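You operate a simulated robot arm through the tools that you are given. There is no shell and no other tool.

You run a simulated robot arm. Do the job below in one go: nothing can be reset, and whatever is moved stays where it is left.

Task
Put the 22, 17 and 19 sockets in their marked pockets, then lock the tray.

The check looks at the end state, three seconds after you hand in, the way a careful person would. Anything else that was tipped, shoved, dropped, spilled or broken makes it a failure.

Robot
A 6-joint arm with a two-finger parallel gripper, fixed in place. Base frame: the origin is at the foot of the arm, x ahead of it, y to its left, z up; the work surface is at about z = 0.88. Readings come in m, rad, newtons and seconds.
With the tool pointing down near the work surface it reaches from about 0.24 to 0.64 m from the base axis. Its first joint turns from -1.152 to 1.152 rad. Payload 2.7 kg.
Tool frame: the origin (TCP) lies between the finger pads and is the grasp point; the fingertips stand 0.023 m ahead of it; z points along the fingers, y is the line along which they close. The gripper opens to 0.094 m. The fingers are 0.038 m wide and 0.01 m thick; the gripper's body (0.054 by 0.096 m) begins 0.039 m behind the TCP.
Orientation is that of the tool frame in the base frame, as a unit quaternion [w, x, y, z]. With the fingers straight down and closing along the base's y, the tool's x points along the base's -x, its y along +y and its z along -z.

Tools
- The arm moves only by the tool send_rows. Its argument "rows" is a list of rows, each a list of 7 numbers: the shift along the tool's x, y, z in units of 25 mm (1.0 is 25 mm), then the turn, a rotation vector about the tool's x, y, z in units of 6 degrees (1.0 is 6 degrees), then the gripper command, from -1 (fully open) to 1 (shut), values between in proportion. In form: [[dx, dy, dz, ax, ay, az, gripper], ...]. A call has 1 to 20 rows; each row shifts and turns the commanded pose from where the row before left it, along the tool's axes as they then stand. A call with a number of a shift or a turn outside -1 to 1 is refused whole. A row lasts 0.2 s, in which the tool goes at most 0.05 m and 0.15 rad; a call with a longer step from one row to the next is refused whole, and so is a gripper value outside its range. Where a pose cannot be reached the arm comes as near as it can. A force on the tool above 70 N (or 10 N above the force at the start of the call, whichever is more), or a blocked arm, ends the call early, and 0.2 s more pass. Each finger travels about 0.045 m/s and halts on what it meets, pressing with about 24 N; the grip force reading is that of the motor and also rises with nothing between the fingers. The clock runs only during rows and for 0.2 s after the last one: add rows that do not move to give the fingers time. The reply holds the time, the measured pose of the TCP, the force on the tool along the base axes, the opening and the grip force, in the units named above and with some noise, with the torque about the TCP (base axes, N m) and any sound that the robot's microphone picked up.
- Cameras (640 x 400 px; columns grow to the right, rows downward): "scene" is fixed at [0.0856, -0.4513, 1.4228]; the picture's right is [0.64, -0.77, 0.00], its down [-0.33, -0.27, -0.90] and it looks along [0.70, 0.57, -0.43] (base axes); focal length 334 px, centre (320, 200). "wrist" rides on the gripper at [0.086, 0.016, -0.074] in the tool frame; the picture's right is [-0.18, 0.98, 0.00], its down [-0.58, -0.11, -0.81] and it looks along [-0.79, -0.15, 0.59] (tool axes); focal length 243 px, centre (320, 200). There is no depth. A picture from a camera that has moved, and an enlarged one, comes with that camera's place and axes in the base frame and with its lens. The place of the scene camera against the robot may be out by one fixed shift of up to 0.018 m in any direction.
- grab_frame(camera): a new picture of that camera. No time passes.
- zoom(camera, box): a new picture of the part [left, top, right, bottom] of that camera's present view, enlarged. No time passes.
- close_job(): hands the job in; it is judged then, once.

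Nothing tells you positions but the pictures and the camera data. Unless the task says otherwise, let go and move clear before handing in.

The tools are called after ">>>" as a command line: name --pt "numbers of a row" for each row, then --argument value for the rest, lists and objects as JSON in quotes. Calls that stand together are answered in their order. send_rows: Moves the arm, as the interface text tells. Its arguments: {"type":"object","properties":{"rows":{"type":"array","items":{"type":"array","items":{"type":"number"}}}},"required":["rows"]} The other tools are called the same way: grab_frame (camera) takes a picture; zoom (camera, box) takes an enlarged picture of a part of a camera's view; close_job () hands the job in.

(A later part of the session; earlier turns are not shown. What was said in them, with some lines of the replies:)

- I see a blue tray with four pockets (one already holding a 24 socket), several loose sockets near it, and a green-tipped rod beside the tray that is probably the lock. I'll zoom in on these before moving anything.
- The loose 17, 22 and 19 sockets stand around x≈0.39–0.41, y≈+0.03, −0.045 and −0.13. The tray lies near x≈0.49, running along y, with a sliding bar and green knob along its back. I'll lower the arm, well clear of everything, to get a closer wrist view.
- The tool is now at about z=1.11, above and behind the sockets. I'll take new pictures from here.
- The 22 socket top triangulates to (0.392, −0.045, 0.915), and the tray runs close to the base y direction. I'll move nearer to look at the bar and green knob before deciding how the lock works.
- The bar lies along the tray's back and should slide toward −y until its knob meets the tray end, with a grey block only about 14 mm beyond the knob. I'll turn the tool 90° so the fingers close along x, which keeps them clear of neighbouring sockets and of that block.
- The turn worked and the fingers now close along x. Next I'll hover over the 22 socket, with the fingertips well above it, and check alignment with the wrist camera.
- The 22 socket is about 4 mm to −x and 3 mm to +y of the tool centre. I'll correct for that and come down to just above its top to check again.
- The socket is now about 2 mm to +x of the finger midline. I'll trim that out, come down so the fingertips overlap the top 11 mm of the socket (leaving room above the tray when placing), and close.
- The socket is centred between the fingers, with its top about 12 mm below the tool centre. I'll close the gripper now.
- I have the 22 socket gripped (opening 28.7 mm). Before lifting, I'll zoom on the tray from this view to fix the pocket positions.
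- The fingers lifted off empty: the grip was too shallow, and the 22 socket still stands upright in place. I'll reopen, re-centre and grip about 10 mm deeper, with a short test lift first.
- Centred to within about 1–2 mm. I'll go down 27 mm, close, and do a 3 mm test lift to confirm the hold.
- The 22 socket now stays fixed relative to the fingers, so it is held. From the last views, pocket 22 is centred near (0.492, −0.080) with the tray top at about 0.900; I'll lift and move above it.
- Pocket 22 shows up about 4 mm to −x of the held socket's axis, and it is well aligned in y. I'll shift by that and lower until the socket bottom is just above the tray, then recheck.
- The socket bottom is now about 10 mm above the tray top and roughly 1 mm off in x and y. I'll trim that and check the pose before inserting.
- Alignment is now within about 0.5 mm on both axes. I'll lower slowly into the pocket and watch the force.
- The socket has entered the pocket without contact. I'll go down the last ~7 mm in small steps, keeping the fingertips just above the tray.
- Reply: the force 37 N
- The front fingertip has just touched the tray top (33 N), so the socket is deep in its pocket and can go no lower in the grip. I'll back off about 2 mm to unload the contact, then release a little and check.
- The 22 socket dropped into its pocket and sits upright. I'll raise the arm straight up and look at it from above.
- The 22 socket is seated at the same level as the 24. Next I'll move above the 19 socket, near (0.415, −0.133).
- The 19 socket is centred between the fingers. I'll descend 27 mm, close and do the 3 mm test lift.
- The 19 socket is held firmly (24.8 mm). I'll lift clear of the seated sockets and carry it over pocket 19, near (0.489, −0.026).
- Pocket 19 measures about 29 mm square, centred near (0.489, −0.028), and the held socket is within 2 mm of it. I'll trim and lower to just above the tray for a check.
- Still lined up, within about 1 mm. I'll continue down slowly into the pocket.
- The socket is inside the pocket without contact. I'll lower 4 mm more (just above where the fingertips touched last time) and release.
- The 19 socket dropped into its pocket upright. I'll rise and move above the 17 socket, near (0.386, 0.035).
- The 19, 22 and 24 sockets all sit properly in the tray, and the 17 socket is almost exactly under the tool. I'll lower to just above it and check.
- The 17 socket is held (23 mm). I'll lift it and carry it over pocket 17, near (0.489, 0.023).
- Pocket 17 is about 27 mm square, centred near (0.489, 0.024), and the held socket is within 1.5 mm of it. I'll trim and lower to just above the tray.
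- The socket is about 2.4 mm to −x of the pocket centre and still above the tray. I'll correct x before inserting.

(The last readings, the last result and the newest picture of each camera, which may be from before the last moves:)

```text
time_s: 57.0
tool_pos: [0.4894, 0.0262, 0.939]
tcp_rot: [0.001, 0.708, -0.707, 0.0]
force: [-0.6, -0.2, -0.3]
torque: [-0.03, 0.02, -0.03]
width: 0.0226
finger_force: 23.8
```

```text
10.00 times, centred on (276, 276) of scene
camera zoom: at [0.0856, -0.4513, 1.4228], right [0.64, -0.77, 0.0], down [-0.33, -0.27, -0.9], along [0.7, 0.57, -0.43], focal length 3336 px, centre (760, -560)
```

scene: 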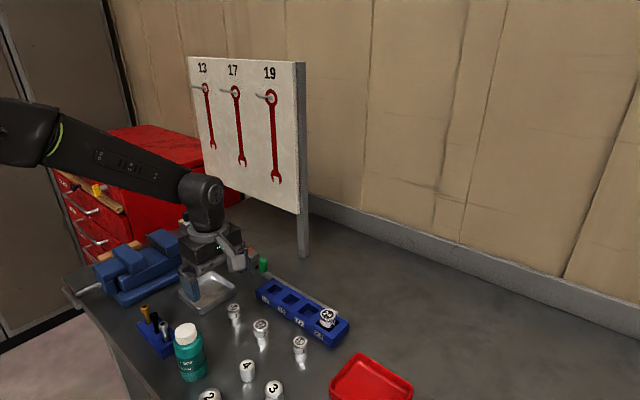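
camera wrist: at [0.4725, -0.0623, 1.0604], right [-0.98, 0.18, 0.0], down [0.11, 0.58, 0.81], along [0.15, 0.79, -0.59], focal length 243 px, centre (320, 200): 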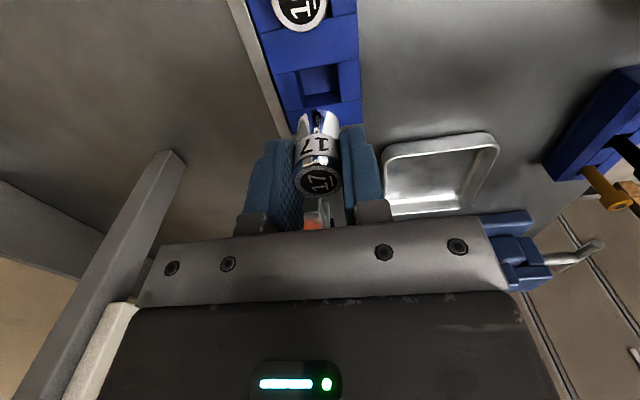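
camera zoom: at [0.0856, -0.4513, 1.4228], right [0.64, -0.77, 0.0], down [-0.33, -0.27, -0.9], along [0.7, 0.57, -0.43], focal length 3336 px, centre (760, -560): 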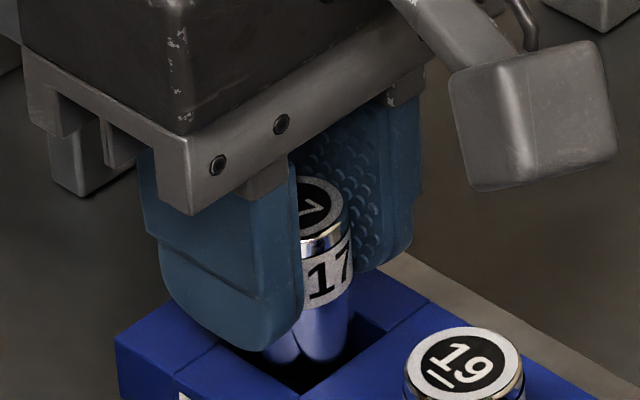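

Now aligned within about 0.5 mm. I'll lower the rest of the way slowly.

>>> send_rows --pt "0 0 0.08 0 0 0 1" --pt "0 0 0.08 0 0 0 1" --pt "0 0 0.08 0 0 0 1" --pt "0 0 0 0 0 0 1"

>>> zoom --camera "wrist" --box '[220, 60, 420, 185]'

```text
time_s: 58.0
tool_pos: [0.4901, 0.0249, 0.9337]
tcp_rot: [-0.001, 0.707, -0.707, 0.0]
force: [-0.3, 1.7, -0.6]
torque: [0.05, 0.04, 0.0]
width: 0.0228
finger_force: 24.2
```

```text
3.20 times, centred on (320, 122) of wrist
camera zoom: at [0.4724, -0.0619, 1.0075], right [-0.98, 0.18, 0.0], down [0.11, 0.58, 0.81], along [0.15, 0.79, -0.59], focal length 776 px, centre (320, 448)
```

zoom: 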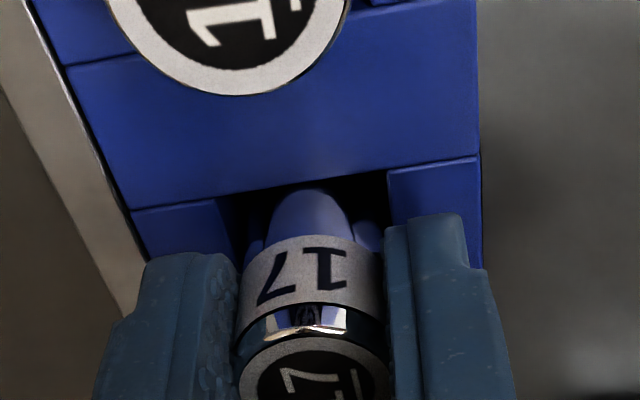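

>>> send_rows --pt "-0.04 0 0.05 0 0 0 1" --pt "0 0 0.07 0 0 0 1" --pt "0 0 0.07 0 0 0 1" --pt "0 0 0 0 0 0 1"

>>> zoom --camera "wrist" --box '[220, 60, 420, 185]'

>>> zoom --camera "scene" --box '[244, 256, 308, 296]'

```text
time_s: 59.0
tool_pos: [0.4897, 0.026, 0.9291]
tcp_rot: [0.001, -0.707, 0.707, 0.0]
force: [-0.2, -0.3, -1.3]
torque: [-0.01, 0.01, 0.03]
width: 0.023
finger_force: 23.7
```

```text
3.20 times, centred on (320, 122) of wrist
camera zoom: at [0.4722, -0.0606, 1.0027], right [-0.98, 0.18, 0.0], down [0.11, 0.58, 0.81], along [0.15, 0.79, -0.59], focal length 776 px, centre (320, 448)
```

zoom: 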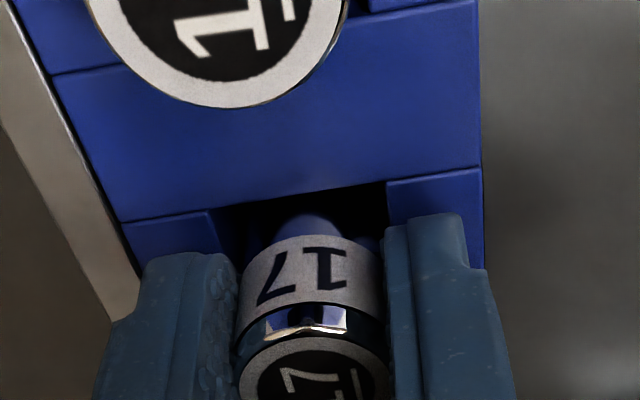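

```text
10.00 times, centred on (276, 276) of scene
camera zoom: at [0.0856, -0.4513, 1.4228], right [0.64, -0.77, 0.0], down [-0.33, -0.27, -0.9], along [0.7, 0.57, -0.43], focal length 3336 px, centre (760, -560)
```

zoom: 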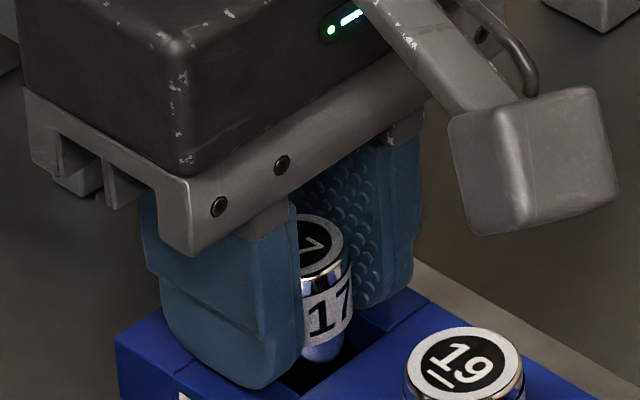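

No contact force remains and the 17 socket is about 11 mm deep in its pocket. I'll release it now.

>>> send_rows --pt "0 0 0 0 0 0 0.35" --pt "0 0 0 0 0 0 0.25" --pt "0 0 0 0 0 0 0.25" --pt "0 0 0 0 0 0 0.25"

>>> zoom --camera "wrist" --box '[220, 60, 420, 185]'

>>> zoom --camera "scene" --box '[244, 256, 308, 296]'

```text
time_s: 60.0
tool_pos: [0.4886, 0.0265, 0.929]
tcp_rot: [0.0, -0.707, 0.707, 0.0]
force: [0.7, 0.5, 0.6]
torque: [0.0, 0.01, -0.01]
width: 0.0353
finger_force: 0.1
```

```text
3.20 times, centred on (320, 122) of wrist
camera zoom: at [0.4722, -0.0606, 1.0028], right [-0.98, 0.18, 0.0], down [0.11, 0.58, 0.81], along [0.15, 0.79, -0.59], focal length 776 px, centre (320, 448)
```

zoom: 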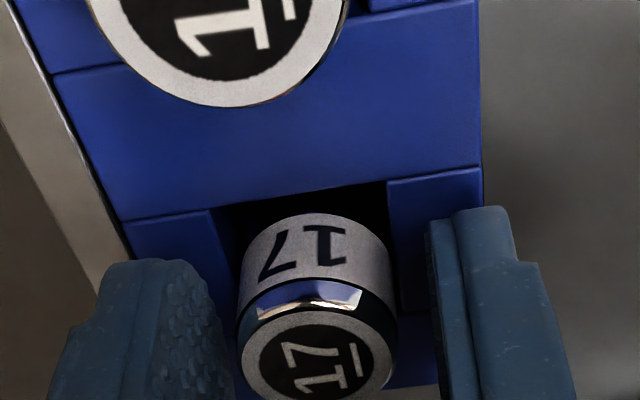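

```text
10.00 times, centred on (276, 276) of scene
camera zoom: at [0.0856, -0.4513, 1.4228], right [0.64, -0.77, 0.0], down [-0.33, -0.27, -0.9], along [0.7, 0.57, -0.43], focal length 3336 px, centre (760, -560)
```

zoom: 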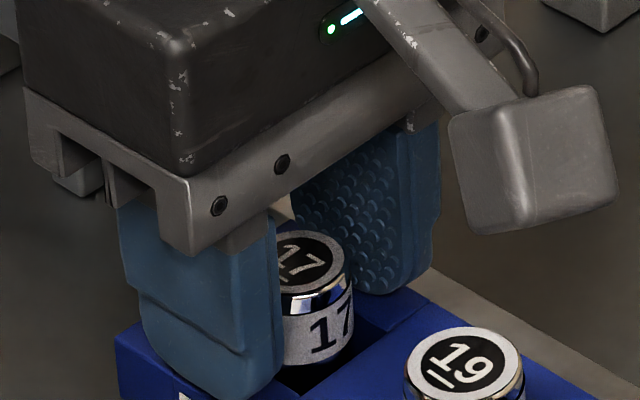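

All three sockets are in. I'll rise straight up and look at the tray and the green knob.

>>> send_rows --pt "0 0 -0.2 0 0 0 0.25" --pt "0 0 -0.4 0 0 0 0.2" --pt "0 0 -0.7 0 0 0 0.0" --pt "0 0 -0.8 0 0 0 -0.2" --pt "0 0 -0.5 0 0 0 -0.4" --pt "0 0 0 0 0 0 -0.4" --pt "0 0 0 0 0 0 -0.4"

>>> grab_frame --camera "wrist"

>>> zoom --camera "wrist" --box '[240, 90, 400, 190]'

>>> zoom --camera "scene" --box '[240, 250, 368, 330]'

```text
time_s: 61.6
tool_pos: [0.4873, 0.0248, 0.9938]
tcp_rot: [0.0, -0.707, 0.707, 0.0]
force: [-0.2, 0.0, -0.5]
torque: [-0.02, 0.02, 0.02]
width: 0.0659
finger_force: 0.1
```

```text
taken
camera wrist: at [0.4706, -0.0613, 1.0678], right [-0.98, 0.18, 0.0], down [0.11, 0.58, 0.81], along [0.15, 0.79, -0.59], focal length 243 px, centre (320, 200)
```

wrist: 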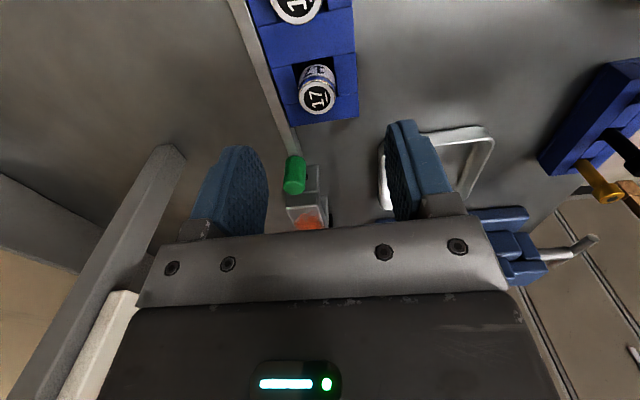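

```text
4.00 times, centred on (320, 140) of wrist
camera zoom: at [0.4706, -0.0613, 1.0678], right [-0.98, 0.18, 0.0], down [0.11, 0.58, 0.81], along [0.15, 0.79, -0.59], focal length 970 px, centre (320, 440)
```

zoom: 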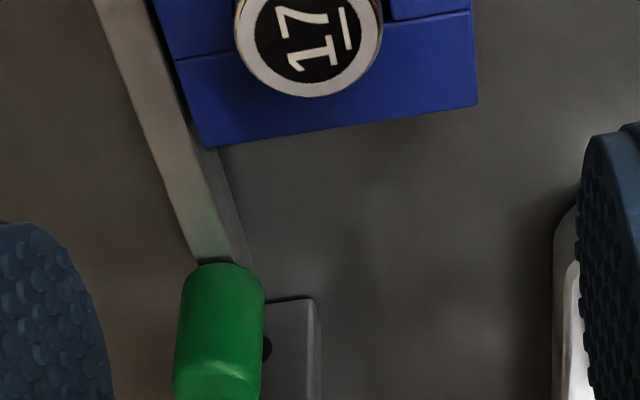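

```text
5.00 times, centred on (304, 290) of scene
camera zoom: at [0.0856, -0.4513, 1.4228], right [0.64, -0.77, 0.0], down [-0.33, -0.27, -0.9], along [0.7, 0.57, -0.43], focal length 1668 px, centre (400, -250)
```

zoom: 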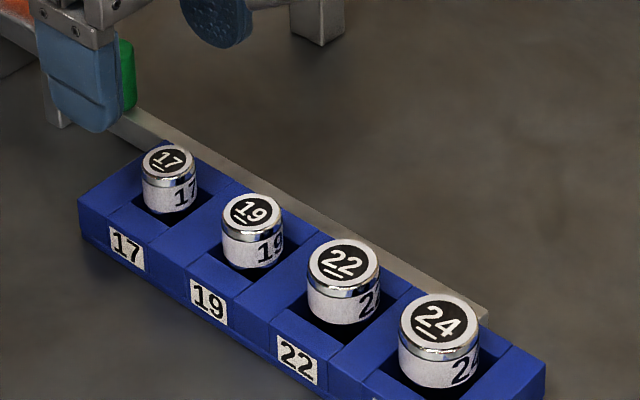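

All four sockets sit upright at matching heights. The knob is near (0.527, 0.106), with about 39 mm of free bar between it and the tray end. I'll move above it, keeping the fingers short of the grey block at y≈0.126.

>>> send_rows --pt "-0.3 -0.2 0 0 0 0 -0.4" --pt "-0.6 -0.35 0 0 0 0 -0.4" --pt "-0.7 -0.4 0 0 0 0 -0.4" --pt "-0.7 -0.35 0 0 0 0 -0.4" --pt "-0.5 -0.2 0 0 0 0 -0.4" --pt "-0.2 -0.1 0 0 0 0 -0.4" --pt "0 0 0 0 0 0 -0.4" --pt "0 0 0 0 0 0 -0.4"

>>> grab_frame --camera "wrist"

>>> zoom --camera "wrist" --box '[200, 0, 440, 150]'

>>> zoom --camera "scene" --box '[200, 220, 328, 300]'

```text
time_s: 63.4
tool_pos: [0.5283, 0.1009, 0.9937]
tcp_rot: [0.001, 0.707, -0.707, -0.001]
force: [-0.4, -0.3, -0.9]
torque: [-0.01, 0.0, 0.0]
width: 0.066
finger_force: 0.0
```

```text
taken
camera wrist: at [0.5125, 0.0144, 1.0678], right [-0.98, 0.18, 0.0], down [0.11, 0.58, 0.81], along [0.15, 0.79, -0.59], focal length 243 px, centre (320, 200)
```

wrist: 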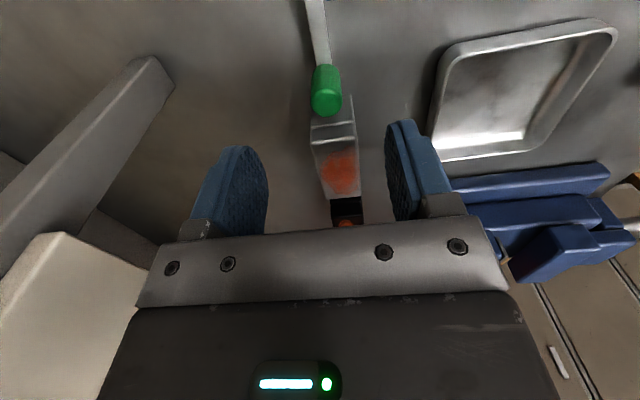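

```text
2.67 times, centred on (320, 75) of wrist
camera zoom: at [0.5125, 0.0144, 1.0678], right [-0.98, 0.18, 0.0], down [0.11, 0.58, 0.81], along [0.15, 0.79, -0.59], focal length 647 px, centre (320, 533)
```

zoom: 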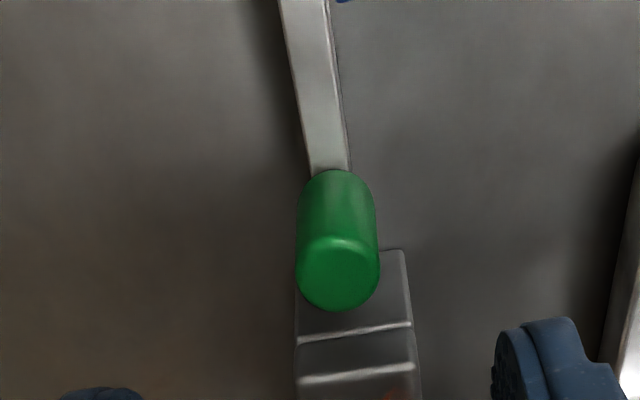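

```text
5.00 times, centred on (264, 260) of scene
camera zoom: at [0.0856, -0.4513, 1.4228], right [0.64, -0.77, 0.0], down [-0.33, -0.27, -0.9], along [0.7, 0.57, -0.43], focal length 1668 px, centre (600, -100)
```

zoom: 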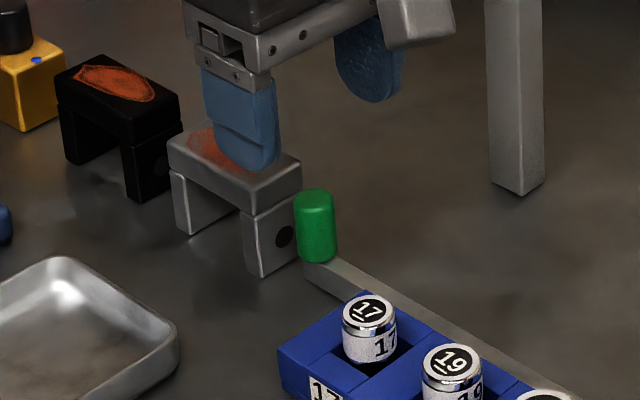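

The knob centre is at about (0.5245, 0.104) and the block face at y≈0.127. I'll shift about 5 mm to −x and lower partway, with the fingers straddling the knob in x.

>>> send_rows --pt "0 0.19 0.2 0 0 0 -0.4" --pt "0 0 0.5 0 0 0 -0.4" --pt "0 0 0.6 0 0 0 -0.4" --pt "0 0 0.4 0 0 0 -0.4" --pt "0 0 0 0 0 0 -0.4" --pt "0 0 0 0 0 0 -0.4"

>>> grab_frame --camera "wrist"

>>> zoom --camera "wrist" --box '[200, 60, 440, 210]'

>>> zoom --camera "scene" --box '[200, 220, 328, 300]'

```text
time_s: 64.8
tool_pos: [0.5246, 0.1036, 0.9535]
tcp_rot: [0.0, 0.707, -0.707, 0.0]
force: [-0.4, -0.5, 0.2]
torque: [-0.02, 0.01, -0.03]
width: 0.0656
finger_force: 0.1
```

```text
taken
camera wrist: at [0.5084, 0.016, 1.0264], right [-0.98, 0.18, 0.0], down [0.11, 0.58, 0.81], along [0.15, 0.79, -0.59], focal length 243 px, centre (320, 200)
```

wrist: 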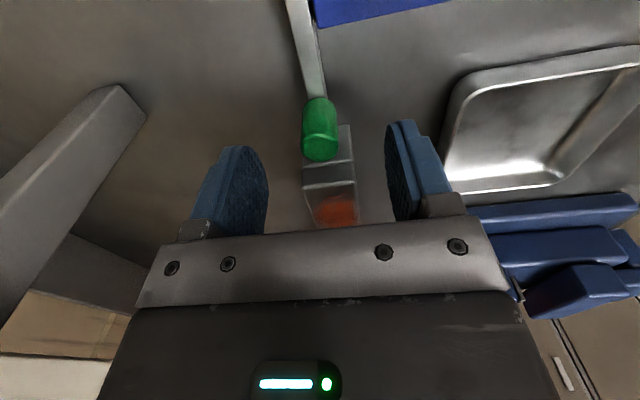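

```text
2.67 times, centred on (320, 135) of wrist
camera zoom: at [0.5084, 0.016, 1.0264], right [-0.98, 0.18, 0.0], down [0.11, 0.58, 0.81], along [0.15, 0.79, -0.59], focal length 647 px, centre (320, 373)
```

zoom: 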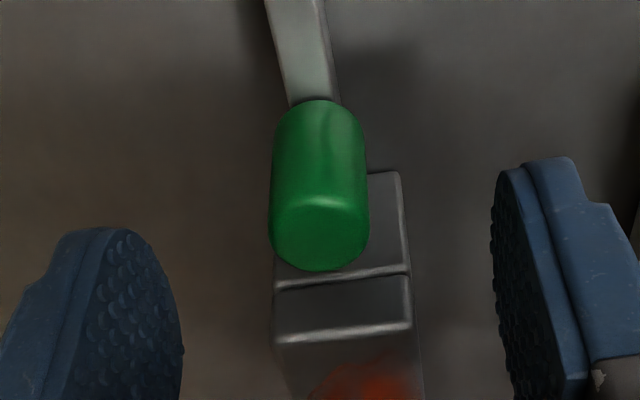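

```text
5.00 times, centred on (264, 260) of scene
camera zoom: at [0.0856, -0.4513, 1.4228], right [0.64, -0.77, 0.0], down [-0.33, -0.27, -0.9], along [0.7, 0.57, -0.43], focal length 1668 px, centre (600, -100)
```

zoom: 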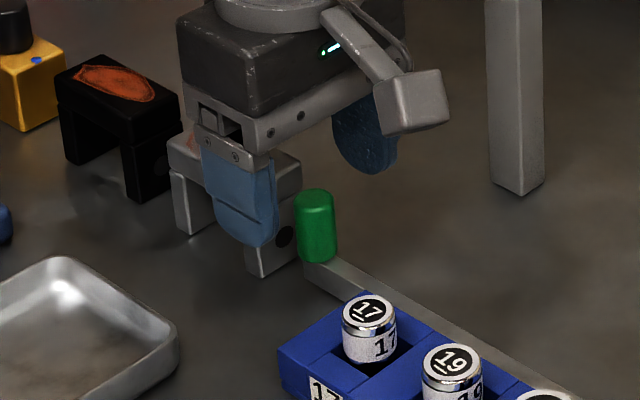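

The knob is centred in x. I'll go down 23 mm, pulling 3 mm away from the block, and close on the knob.

>>> send_rows --pt "0.12 0 0.2 0 0 0 -0.4" --pt "0 0 0.35 0 0 0 -0.4" --pt "0 0 0.35 0 0 0 -0.4" --pt "0 0 0 0 0 0 -0.4"

>>> zoom --camera "wrist" --box '[200, 80, 440, 230]'

>>> zoom --camera "scene" --box '[220, 240, 300, 290]'

```text
time_s: 65.8
tool_pos: [0.5239, 0.099, 0.9287]
tcp_rot: [0.0, -0.707, 0.707, 0.0]
force: [-0.1, 0.7, -0.7]
torque: [-0.03, 0.02, 0.0]
width: 0.0655
finger_force: 0.0
```

```text
2.67 times, centred on (320, 155) of wrist
camera zoom: at [0.5072, 0.013, 1.0028], right [-0.98, 0.18, 0.0], down [0.11, 0.58, 0.81], along [0.15, 0.79, -0.59], focal length 647 px, centre (320, 320)
```

zoom: 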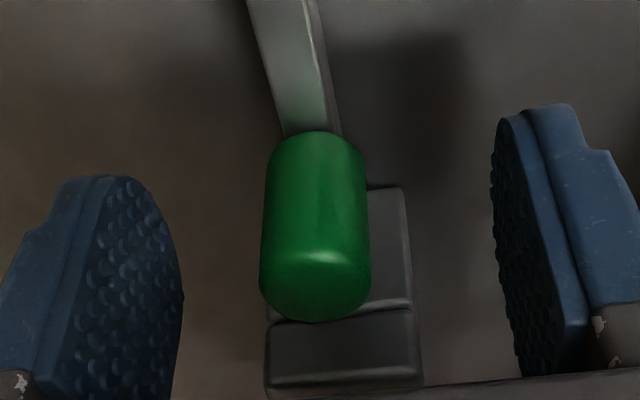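

```text
8.00 times, centred on (260, 265) of scene
camera zoom: at [0.0856, -0.4513, 1.4228], right [0.64, -0.77, 0.0], down [-0.33, -0.27, -0.9], along [0.7, 0.57, -0.43], focal length 2669 px, centre (800, -320)
```

zoom: 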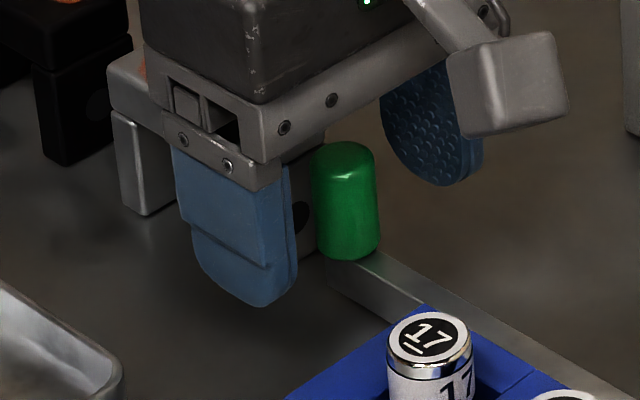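

>>> send_rows --pt "0 0 0 0 0 0 0.2" --pt "0 0 0 0 0 0 0.45" --pt "0 0 0 0 0 0 0.6" --pt "0 0 0 0 0 0 0.8" --pt "0 0 0 0 0 0 1" --pt "0 0 0 0 0 0 1"

>>> zoom --camera "wrist" --box '[200, 80, 440, 230]'

>>> zoom --camera "scene" --box '[220, 240, 300, 290]'

```text
time_s: 67.2
tool_pos: [0.5251, 0.0994, 0.9286]
tcp_rot: [-0.001, 0.707, -0.707, 0.001]
force: [12.4, 0.3, -2.3]
torque: [0.06, 0.48, -0.01]
width: 0.0191
finger_force: 44.9
```

```text
2.67 times, centred on (320, 155) of wrist
camera zoom: at [0.5079, 0.0129, 1.0029], right [-0.98, 0.18, 0.0], down [0.11, 0.58, 0.81], along [0.15, 0.79, -0.59], focal length 647 px, centre (320, 320)
```

zoom: 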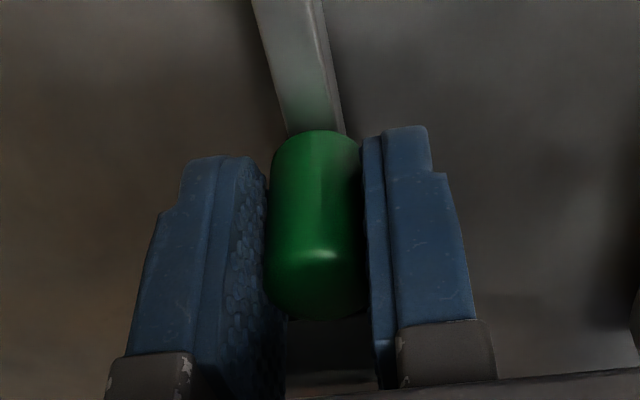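

```text
8.00 times, centred on (260, 265) of scene
camera zoom: at [0.086, -0.4513, 1.4228], right [0.64, -0.77, 0.0], down [-0.33, -0.27, -0.9], along [0.7, 0.57, -0.43], focal length 2669 px, centre (800, -320)
```

zoom: 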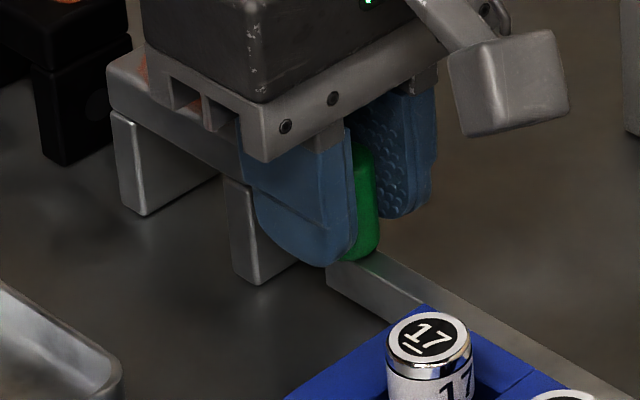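

The knob is gripped, with a small 12 N sideways load. I'll ease that by moving slightly to +x, then start sliding the bar toward −y in small steps.

>>> send_rows --pt "0 -0.03 0 0 0 0 1" --pt "0 0 0 0 0 0 1"

>>> send_rows --pt "0.1 0 0 0 0 0 1" --pt "0.1 0 0 0 0 0 1" --pt "0.1 0 0 0 0 0 1" --pt "0 0 0 0 0 0 1"

>>> zoom --camera "wrist" --box '[200, 80, 440, 230]'

>>> zoom --camera "scene" --box '[220, 240, 380, 340]'

```text
time_s: 67.8
tool_pos: [0.5251, 0.0991, 0.9292]
tcp_rot: [0.001, -0.707, 0.708, 0.0]
force: [11.4, 1.1, -3.7]
torque: [0.13, 0.48, 0.01]
width: 0.0192
finger_force: 45.1
```

```text
time_s: 68.8
tool_pos: [0.5242, 0.0909, 0.9299]
tcp_rot: [0.0, 0.708, -0.706, -0.001]
force: [-0.9, 0.2, -6.6]
torque: [0.33, -0.57, 0.03]
width: 0.0188
finger_force: 45.2
```

```text
2.67 times, centred on (320, 155) of wrist
camera zoom: at [0.5081, 0.0043, 1.003], right [-0.98, 0.18, 0.0], down [0.11, 0.58, 0.81], along [0.15, 0.79, -0.59], focal length 647 px, centre (320, 320)
```

zoom: 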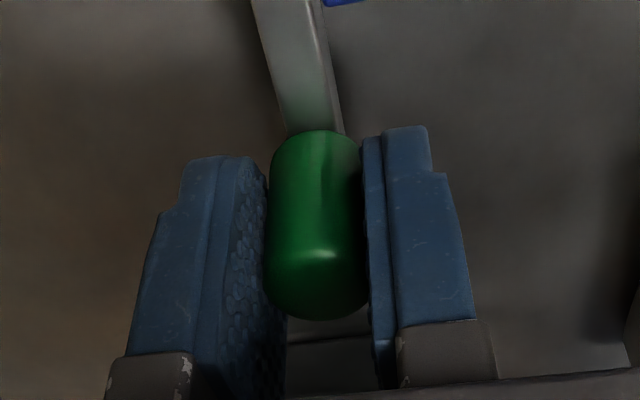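

```text
4.00 times, centred on (300, 290) of scene
camera zoom: at [0.0856, -0.4512, 1.4228], right [0.64, -0.77, 0.0], down [-0.33, -0.27, -0.9], along [0.7, 0.57, -0.43], focal length 1335 px, centre (400, -160)
```

zoom: 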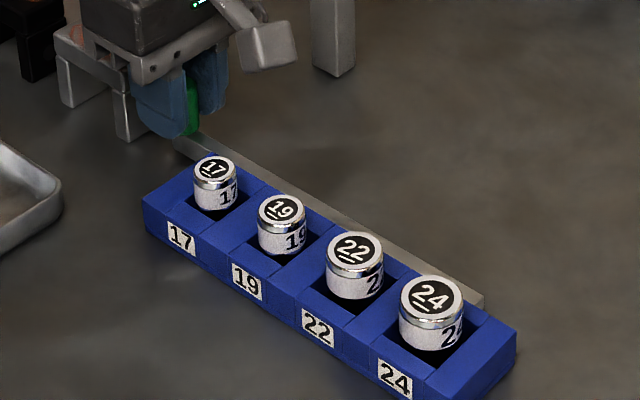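

The bar slides freely with the knob, about 8.6 mm so far, and the tray stays put. I'll continue in small steps.

>>> send_rows --pt "0.1 0 0 0 0 0 1" --pt "0.15 0 0 0 0 0 1" --pt "0.15 0 0 0 0 0 1" --pt "0.1 0 0 0 0 0 1" --pt "0 0 0 0 0 0 1"

>>> zoom --camera "wrist" --box '[200, 40, 440, 190]'

>>> zoom --camera "scene" --box '[220, 240, 380, 340]'

```text
time_s: 70.0
tool_pos: [0.5251, 0.0781, 0.9291]
tcp_rot: [0.0, 0.708, -0.706, 0.0]
force: [-18.9, -0.7, 6.9]
torque: [-0.04, -0.36, 0.02]
width: 0.0193
finger_force: 45.0
```

```text
2.67 times, centred on (320, 115) of wrist
camera zoom: at [0.5082, -0.0092, 1.003], right [-0.98, 0.18, 0.0], down [0.11, 0.58, 0.81], along [0.15, 0.79, -0.59], focal length 647 px, centre (320, 427)
```

zoom: 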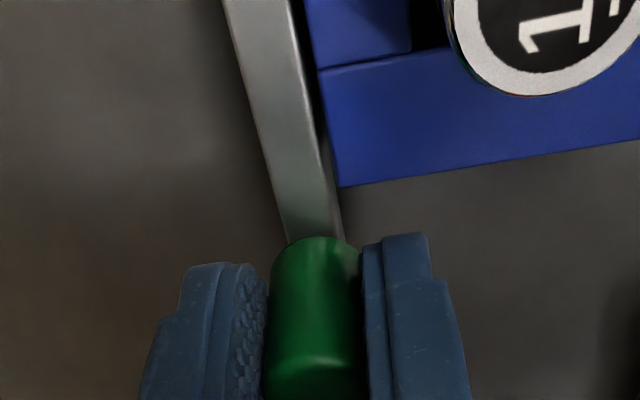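

```text
4.00 times, centred on (300, 290) of scene
camera zoom: at [0.085, -0.4513, 1.4228], right [0.64, -0.77, 0.0], down [-0.33, -0.27, -0.9], along [0.7, 0.57, -0.43], focal length 1335 px, centre (400, -160)
```

zoom: 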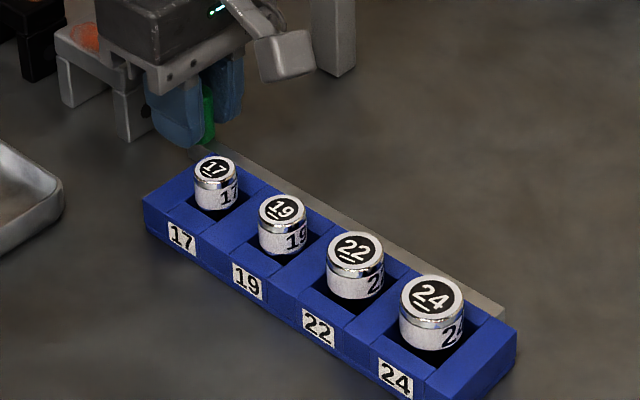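

The bar has slid about 22 mm and a sideways load of 19 N has built up. I'll relieve it by easing toward −x and rising 1 mm so the front finger clears the tray top, then continue.

>>> send_rows --pt "0 0.05 -0.04 0 0 0 1" --pt "0 0 0 0 0 0 1"

>>> send_rows --pt "0.1 0 0 0 0 0 1" --pt "0.1 0 0 0 0 0 1" --pt "0.1 0 0 0 0 0 1" --pt "0 0 0 0 0 0 1"

>>> zoom --camera "wrist" --box '[200, 40, 440, 190]'

>>> zoom --camera "scene" --box '[220, 240, 380, 340]'

```text
time_s: 70.6
tool_pos: [0.5255, 0.0778, 0.93]
tcp_rot: [0.0, 0.707, -0.707, 0.0]
force: [-2.9, -0.6, -14.7]
torque: [-0.16, -0.64, 0.0]
width: 0.0192
finger_force: 45.6
```

```text
time_s: 71.6
tool_pos: [0.5261, 0.0736, 0.9288]
tcp_rot: [-0.001, 0.708, -0.706, -0.001]
force: [3.1, 25.0, -24.6]
torque: [0.26, -0.59, 0.01]
width: 0.0192
finger_force: 45.0
```

```text
2.67 times, centred on (320, 115) of wrist
camera zoom: at [0.5081, -0.0142, 1.0029], right [-0.98, 0.18, 0.0], down [0.11, 0.58, 0.81], along [0.15, 0.79, -0.59], focal length 647 px, centre (320, 427)
```

zoom: 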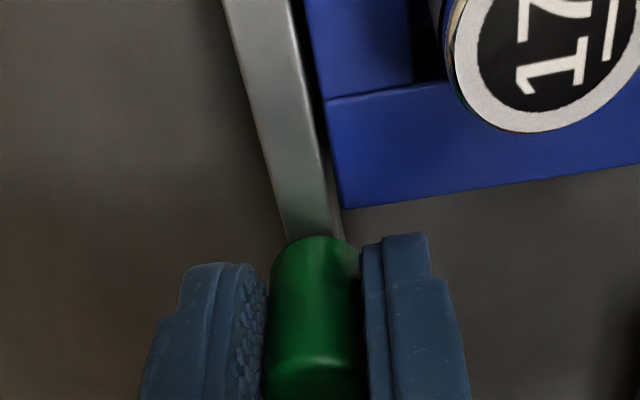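

```text
4.00 times, centred on (300, 290) of scene
camera zoom: at [0.0861, -0.4505, 1.423], right [0.64, -0.77, 0.0], down [-0.33, -0.27, -0.9], along [0.7, 0.57, -0.43], focal length 1335 px, centre (400, -160)
```

zoom: 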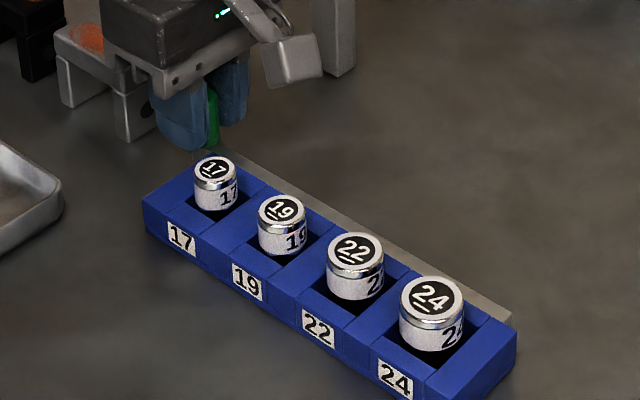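

The bar now resists with 25 N after about 27 mm of travel, which may be the end stop. I'll zoom in on both ends before pushing further.

>>> zoom --camera "scene" --box '[308, 295, 372, 335]'

>>> zoom --camera "scene" --box '[244, 256, 308, 296]'

>>> grab_frame --camera "wrist"

```text
10.00 times, centred on (340, 315) of scene
camera zoom: at [0.0861, -0.4505, 1.423], right [0.64, -0.77, 0.0], down [-0.33, -0.27, -0.9], along [0.7, 0.57, -0.43], focal length 3336 px, centre (120, -950)
```

zoom: 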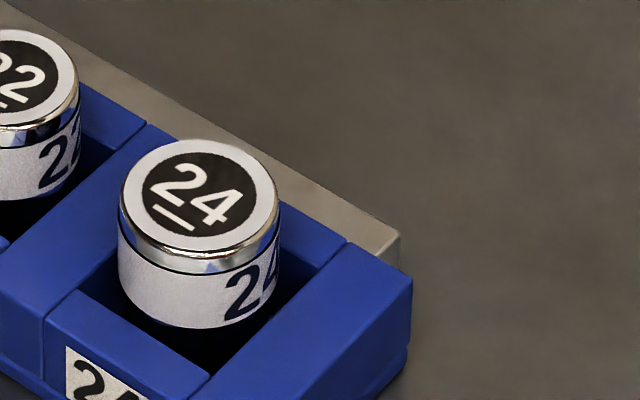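

```text
10.00 times, centred on (276, 276) of scene
camera zoom: at [0.0861, -0.4505, 1.423], right [0.64, -0.77, 0.0], down [-0.33, -0.27, -0.9], along [0.7, 0.57, -0.43], focal length 3336 px, centre (760, -560)
```

zoom: 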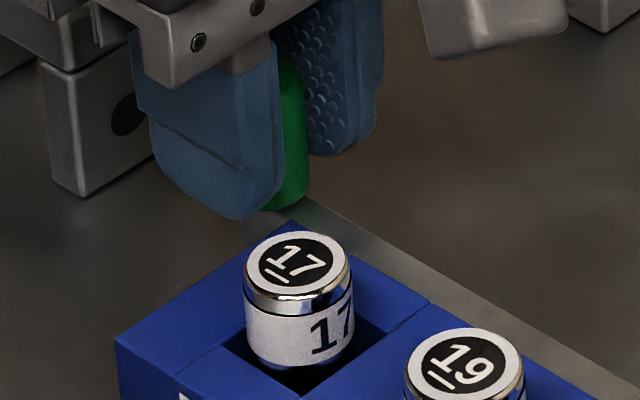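

```text
taken
camera wrist: at [0.5081, -0.0142, 1.0029], right [-0.98, 0.18, 0.0], down [0.11, 0.58, 0.81], along [0.15, 0.79, -0.59], focal length 243 px, centre (320, 200)
```

wrist: 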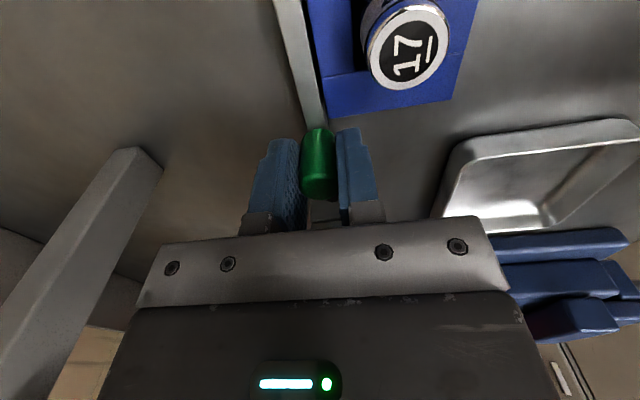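

The bar end still looks about 10 mm short of flush, and a 25 N upward pull from my 1 mm rise may be binding the slide. I'll remove that vertical load first and see how the force changes.

>>> send_rows --pt "0 0 0.05 0 0 0 1" --pt "0 0 0 0 0 0 1" --pt "0 0 0 0 0 0 1"

>>> zoom --camera "wrist" --box '[200, 40, 440, 190]'

```text
time_s: 72.4
tool_pos: [0.5246, 0.072, 0.9297]
tcp_rot: [-0.002, 0.708, -0.706, 0.0]
force: [10.3, 26.7, -15.2]
torque: [0.41, 0.53, 0.05]
width: 0.0189
finger_force: 45.2
```

```text
2.67 times, centred on (320, 115) of wrist
camera zoom: at [0.508, -0.0143, 1.003], right [-0.98, 0.18, 0.0], down [0.11, 0.58, 0.81], along [0.15, 0.79, -0.59], focal length 647 px, centre (320, 427)
```

zoom: 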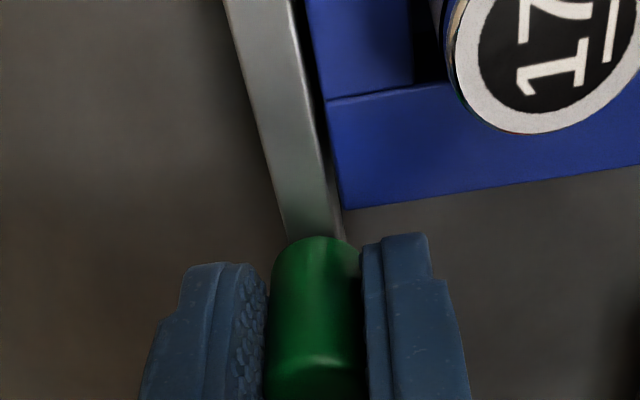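

Relieving the lift didn't change the 27 N resistance, so this is either the end stop or a detent. I'll add a little more push, about 2 mm commanded, to tell which.

>>> send_rows --pt "0.04 0 0 0 0 0 1" --pt "0.04 0 0 0 0 0 1" --pt "0 0 0 0 0 0 1"

>>> zoom --camera "wrist" --box '[200, 40, 440, 190]'

>>> zoom --camera "scene" --box '[308, 295, 372, 335]'

```text
time_s: 73.2
tool_pos: [0.5255, 0.0731, 0.929]
tcp_rot: [-0.002, 0.709, -0.706, -0.001]
force: [10.5, 35.1, -4.7]
torque: [0.28, 0.51, 0.02]
width: 0.0191
finger_force: 44.9
```

```text
2.67 times, centred on (320, 115) of wrist
camera zoom: at [0.5082, -0.0148, 1.003], right [-0.98, 0.18, 0.0], down [0.1, 0.58, 0.81], along [0.15, 0.8, -0.59], focal length 647 px, centre (320, 427)
```

zoom: 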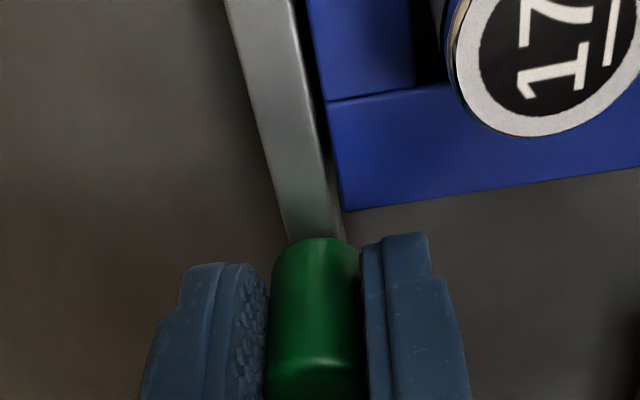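

```text
10.00 times, centred on (340, 315) of scene
camera zoom: at [0.086, -0.4503, 1.4231], right [0.64, -0.77, 0.0], down [-0.33, -0.27, -0.9], along [0.7, 0.57, -0.43], focal length 3336 px, centre (120, -950)
```

zoom: 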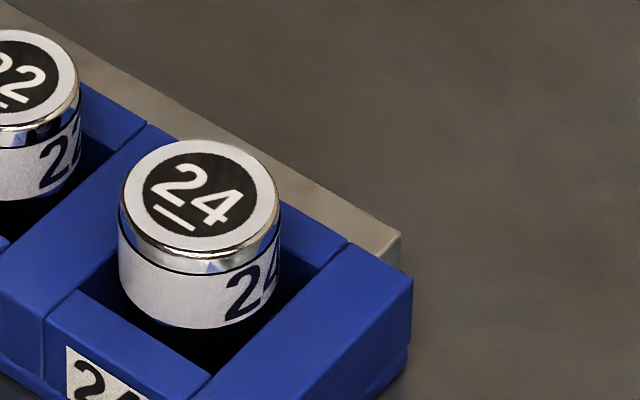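

The push rose to 35 N with no bar movement, so this is the end stop at about 27 mm of travel. I'll relax the push, open slightly, rise clear and inspect the bar to confirm it stays there.

>>> send_rows --pt "-0.06 0 0 0 0 0 1" --pt "-0.06 0 0 0 0 0 1" --pt "0 0 0 0 0 0 1"

>>> send_rows --pt "0 0 0 0 0 0 0.4" --pt "0 0 0 0 0 0 0.3" --pt "0 0 0 0 0 0 0.3" --pt "0 0 0 0 0 0 0.3"

>>> zoom --camera "wrist" --box '[200, 40, 440, 190]'

>>> zoom --camera "scene" --box '[220, 240, 380, 340]'

```text
time_s: 74.0
tool_pos: [0.5241, 0.0722, 0.9306]
tcp_rot: [0.0, 0.707, -0.707, 0.0]
force: [10.3, 19.1, 1.9]
torque: [1.0, 0.51, -0.02]
width: 0.019
finger_force: 45.3
```

```text
time_s: 75.0
tool_pos: [0.5238, 0.071, 0.9294]
tcp_rot: [0.0, 0.707, -0.707, 0.0]
force: [-0.1, 0.1, 0.1]
torque: [0.02, 0.0, 0.02]
width: 0.0331
finger_force: 0.0
```

```text
2.67 times, centred on (320, 115) of wrist
camera zoom: at [0.5075, -0.0153, 1.0028], right [-0.98, 0.18, 0.0], down [0.11, 0.58, 0.81], along [0.15, 0.79, -0.59], focal length 647 px, centre (320, 427)
```

zoom: 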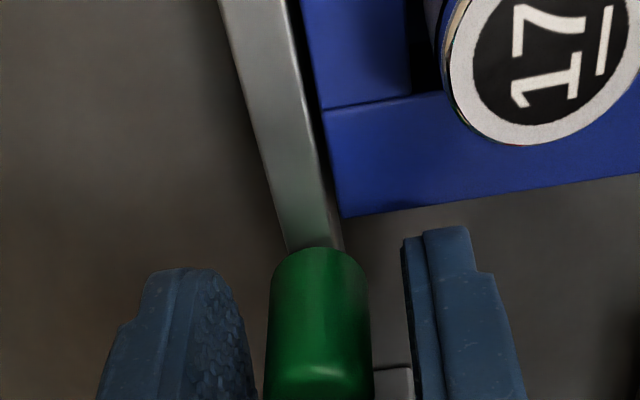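

```text
4.00 times, centred on (300, 290) of scene
camera zoom: at [0.0856, -0.4513, 1.4228], right [0.64, -0.77, 0.0], down [-0.33, -0.27, -0.9], along [0.7, 0.57, -0.43], focal length 1335 px, centre (400, -160)
```

zoom: 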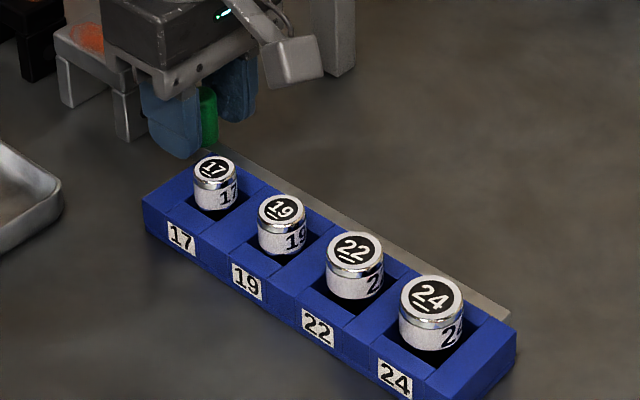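

The bar rests about 26 mm from where it started (half the pocket pitch) and stays there with no load. I'll rise clear and look closely at the bar, knob and sockets.

>>> send_rows --pt "0 0 -0.2 0 0 0 0.1" --pt "0 0 -0.5 0 0 0 0.0" --pt "0 0 -0.8 0 0 0 0.0" --pt "0 0 -0.8 0 0 0 -0.2" --pt "0.5 0 -0.7 0 0 0 -0.2" --pt "0.8 0 -0.4 0 0 0 -0.2" --pt "0.8 0 0 0 0 0 -0.2" --pt "0.8 0 0 0 0 0 -0.2" --pt "0 0 0 0 0 0 -0.2"

>>> grab_frame --camera "wrist"

>>> zoom --camera "wrist" --box '[220, 60, 380, 160]'

>>> zoom --camera "scene" --box '[308, 295, 372, 335]'

>>> zoom --camera "scene" --box '[244, 250, 324, 300]'

```text
time_s: 77.0
tool_pos: [0.5261, -0.0008, 1.0132]
tcp_rot: [0.0, 0.707, -0.707, 0.0]
force: [-0.1, -0.2, -0.4]
torque: [0.02, 0.0, -0.01]
width: 0.0563
finger_force: 0.1
```

```text
taken
camera wrist: at [0.5089, -0.0881, 1.087], right [-0.98, 0.18, 0.0], down [0.11, 0.58, 0.81], along [0.15, 0.79, -0.59], focal length 243 px, centre (320, 200)
```

wrist: 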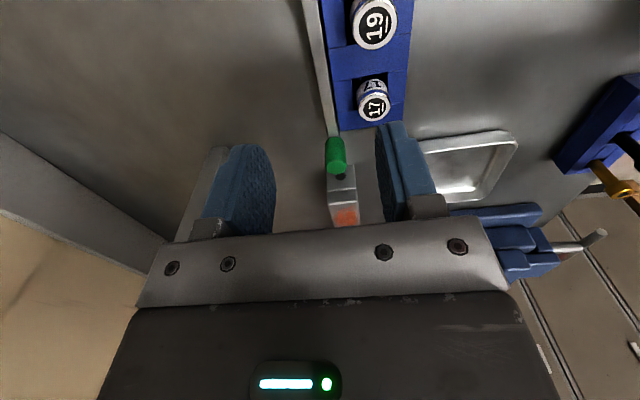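

```text
4.00 times, centred on (300, 110) of wrist
camera zoom: at [0.5089, -0.0881, 1.087], right [-0.98, 0.18, 0.0], down [0.11, 0.58, 0.81], along [0.15, 0.79, -0.59], focal length 970 px, centre (400, 560)
```

zoom: 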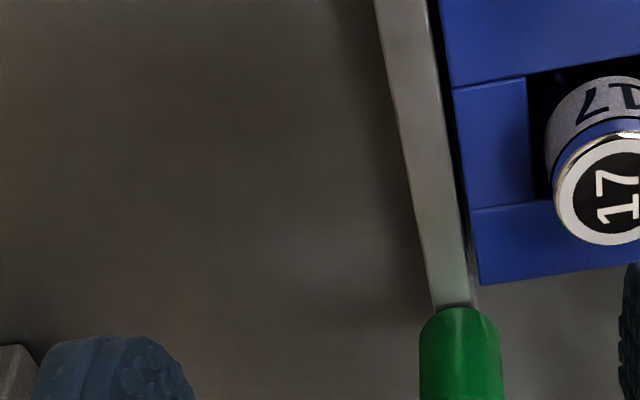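

```text
10.00 times, centred on (340, 315) of scene
camera zoom: at [0.0856, -0.4513, 1.4228], right [0.64, -0.77, 0.0], down [-0.33, -0.27, -0.9], along [0.7, 0.57, -0.43], focal length 3336 px, centre (120, -950)
```

zoom: 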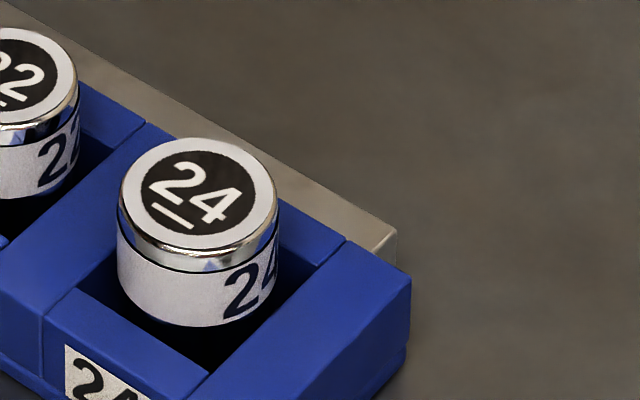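

```text
8.00 times, centred on (284, 275) of scene
camera zoom: at [0.0856, -0.4513, 1.4228], right [0.64, -0.77, 0.0], down [-0.33, -0.27, -0.9], along [0.7, 0.57, -0.43], focal length 2669 px, centre (608, -400)
```

zoom: 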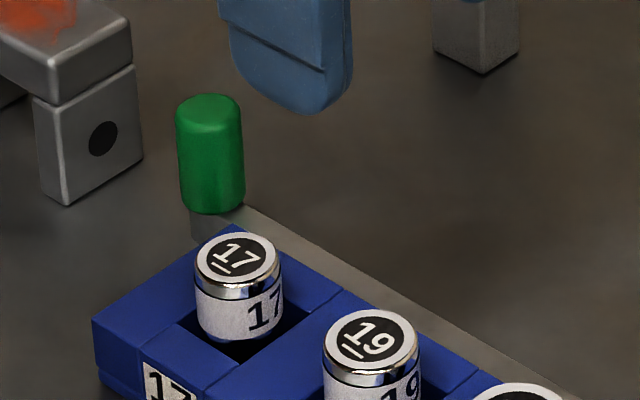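

The bar's −y end and the knob look settled. To rule out a hidden catch or obstruction, I'll look at the back of the tray near the bar's −y end with the wrist camera.

>>> send_rows --pt "0.8 -0.2 0 0 0 0 -0.2" --pt "0.9 -0.3 0 0 0 0 -0.2" --pt "0.9 -0.3 0 0 0 0 -0.2" --pt "0.9 -0.3 0 0 0 0 -0.2" --pt "0.9 -0.2 0 0 0 0 -0.2" --pt "0.8 0 0 0 0 0 -0.2" --pt "0 0 0 0 0 0 -0.2"

>>> grab_frame --camera "wrist"

>>> zoom --camera "wrist" --box '[260, 20, 420, 120]'

>>> zoom --camera "wrist" --box '[300, 80, 460, 180]'

```text
time_s: 78.6
tool_pos: [0.5583, -0.1302, 1.0137]
tcp_rot: [-0.001, 0.708, -0.707, 0.0]
force: [-0.2, 0.4, 0.0]
torque: [0.0, 0.02, -0.03]
width: 0.0564
finger_force: 0.0
```

```text
taken
camera wrist: at [0.541, -0.2173, 1.0885], right [-0.98, 0.18, 0.0], down [0.11, 0.58, 0.81], along [0.15, 0.79, -0.59], focal length 243 px, centre (320, 200)
```

wrist: 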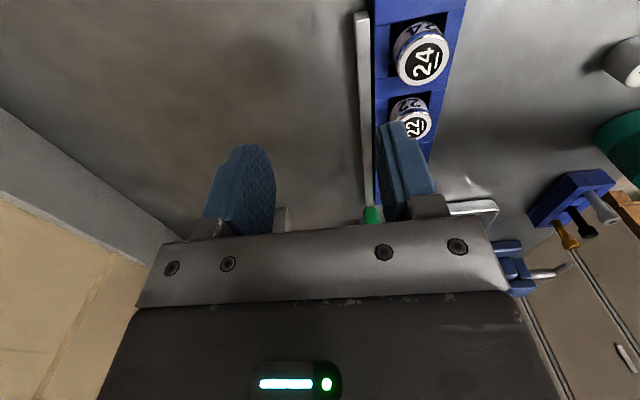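

```text
4.00 times, centred on (340, 70) of wrist
camera zoom: at [0.541, -0.2173, 1.0885], right [-0.98, 0.18, 0.0], down [0.11, 0.58, 0.81], along [0.15, 0.79, -0.59], focal length 970 px, centre (240, 720)
```

zoom: 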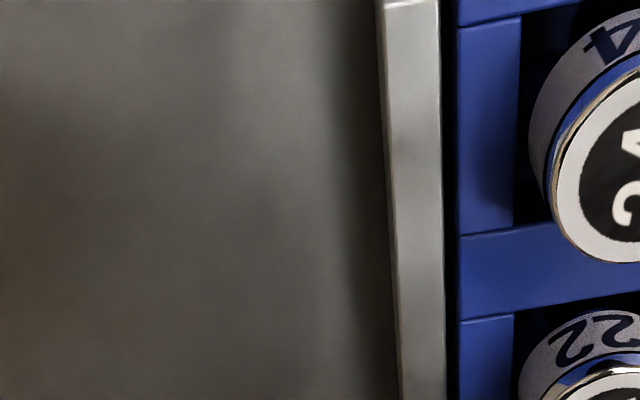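

```text
4.00 times, centred on (380, 130) of wrist
camera zoom: at [0.541, -0.2173, 1.0885], right [-0.98, 0.18, 0.0], down [0.11, 0.58, 0.81], along [0.15, 0.79, -0.59], focal length 970 px, centre (80, 480)
```

zoom: 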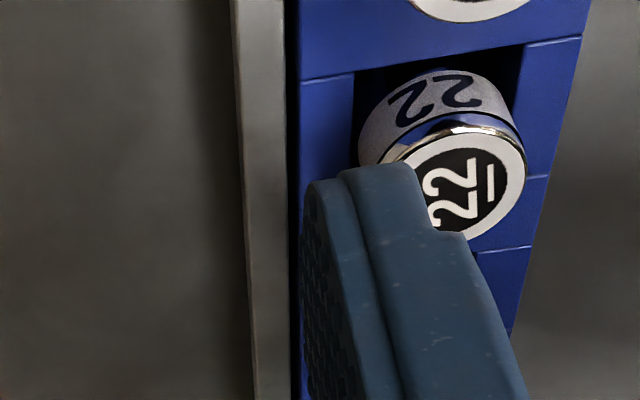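

The bar is plain, with no hidden catch, and it stayed at its hard stop after release. I'll raise the arm well clear and make a final check of the whole scene.

>>> send_rows --pt "0 0 -0.6 0 0 0 -0.2" --pt "0 0 -0.9 0 0 0 -0.2" --pt "0 0 -1 0 0 0 -0.2" --pt "0 0.3 -1 0 0 0 -0.2" --pt "0 0.8 -1 0 0 0 -0.2" --pt "0 1 -0.8 0 0 0 -0.2" --pt "-0.5 1 -0.5 0 0 0 -0.2" --pt "-0.8 1 0 0 0 0 -0.2" --pt "-0.8 1 0 0 0 0 -0.2" --pt "-0.5 0.7 0 0 0 0 -0.2" --pt "0 0 0 0 0 0 -0.2"

>>> grab_frame --camera "scene"

>>> grab_frame --camera "wrist"

>>> zoom --camera "scene" --box '[220, 240, 380, 340]'

>>> zoom --camera "scene" --box '[120, 280, 312, 400]'

```text
time_s: 81.0
tool_pos: [0.4126, -0.0658, 1.1591]
tcp_rot: [0.001, -0.707, 0.707, 0.0]
force: [0.7, -0.1, 1.2]
torque: [-0.01, 0.02, 0.0]
width: 0.0567
finger_force: 0.2
```

```text
taken
```

scene: 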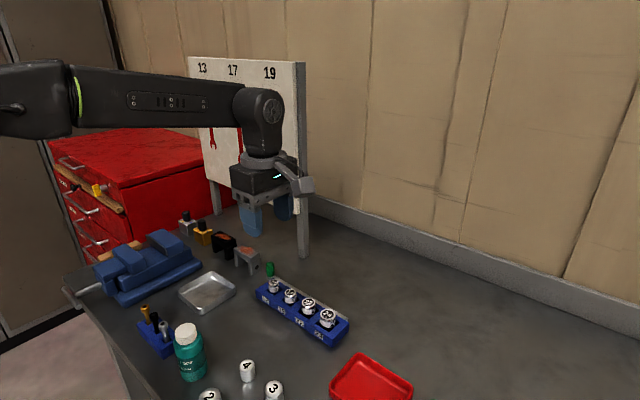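

```text
taken
camera wrist: at [0.396, -0.1519, 1.233], right [-0.98, 0.18, 0.0], down [0.11, 0.58, 0.81], along [0.15, 0.79, -0.59], focal length 243 px, centre (320, 200)
```

wrist: 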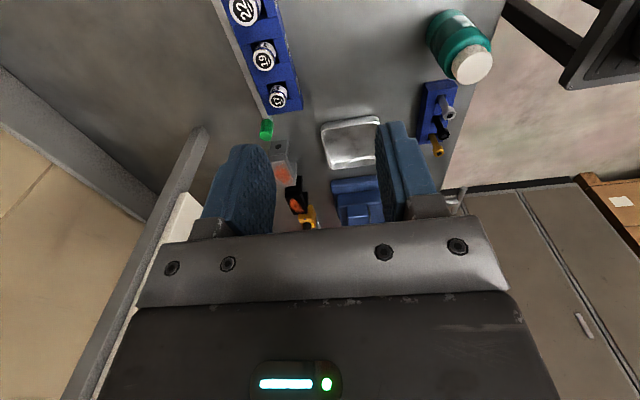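

```text
4.00 times, centred on (300, 290) of scene
camera zoom: at [0.0856, -0.4512, 1.4228], right [0.64, -0.77, 0.0], down [-0.33, -0.27, -0.9], along [0.7, 0.57, -0.43], focal length 1335 px, centre (400, -160)
```

zoom: 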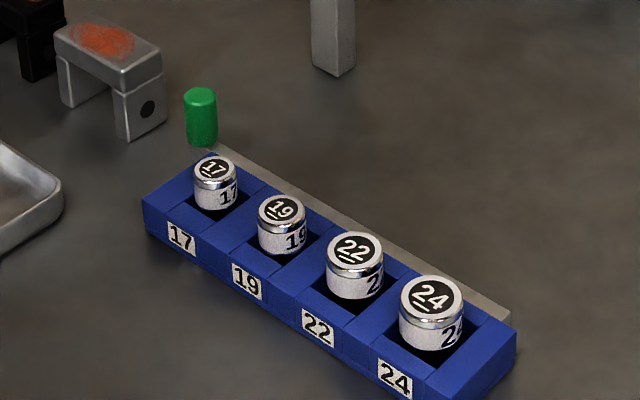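

```text
3.33 times, centred on (216, 340) of scene
camera zoom: at [0.0856, -0.4512, 1.4228], right [0.64, -0.77, 0.0], down [-0.33, -0.27, -0.9], along [0.7, 0.57, -0.43], focal length 1112 px, centre (667, -267)
```

zoom: 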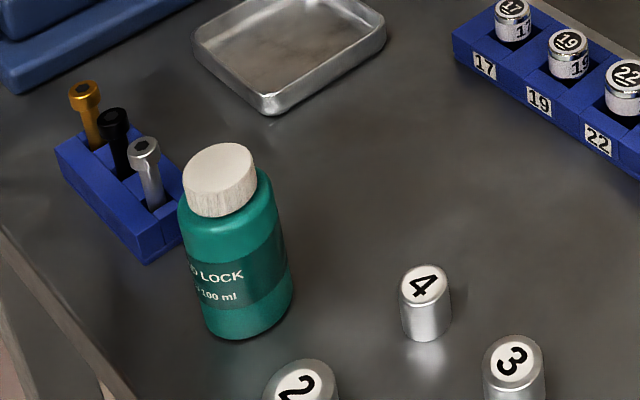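

The final view shows the 17, 19 and 22 sockets upright in their marked pockets next to the 24. The locking bar is pushed in to its stop and stays there. The bottle, cylinders, dishes and blocks are where they started, and the arm is clear with the gripper open, so I'm handing in.

>>> close_job

```text
The job is handed in.
```

I put the 22, 19 and 17 sockets in their marked pockets and slid the tray's locking bar in until it stopped. Then I moved the arm clear and handed the job in.

- **Sockets:** all three stand upright in their pockets, at about the same height as the 24 that was already there. My first grip on the 22 was too shallow and slipped off, but the socket stayed standing where it was. A deeper grip held.
- **Tray contact:** while placing the 22, a fingertip briefly pressed on the tray top (about 33 N). The tray did not move in the pictures.
- **Lock:** I slid the bar about 26 mm by its green knob until it stopped. It did not go further at 35 N, and it stayed put after I let go. I took that as fully locked, but I heard no click, and the bar's end stops about 13 mm short of the end of the tray.
- **Everything else:** in the last pictures nothing else on the bench had moved.
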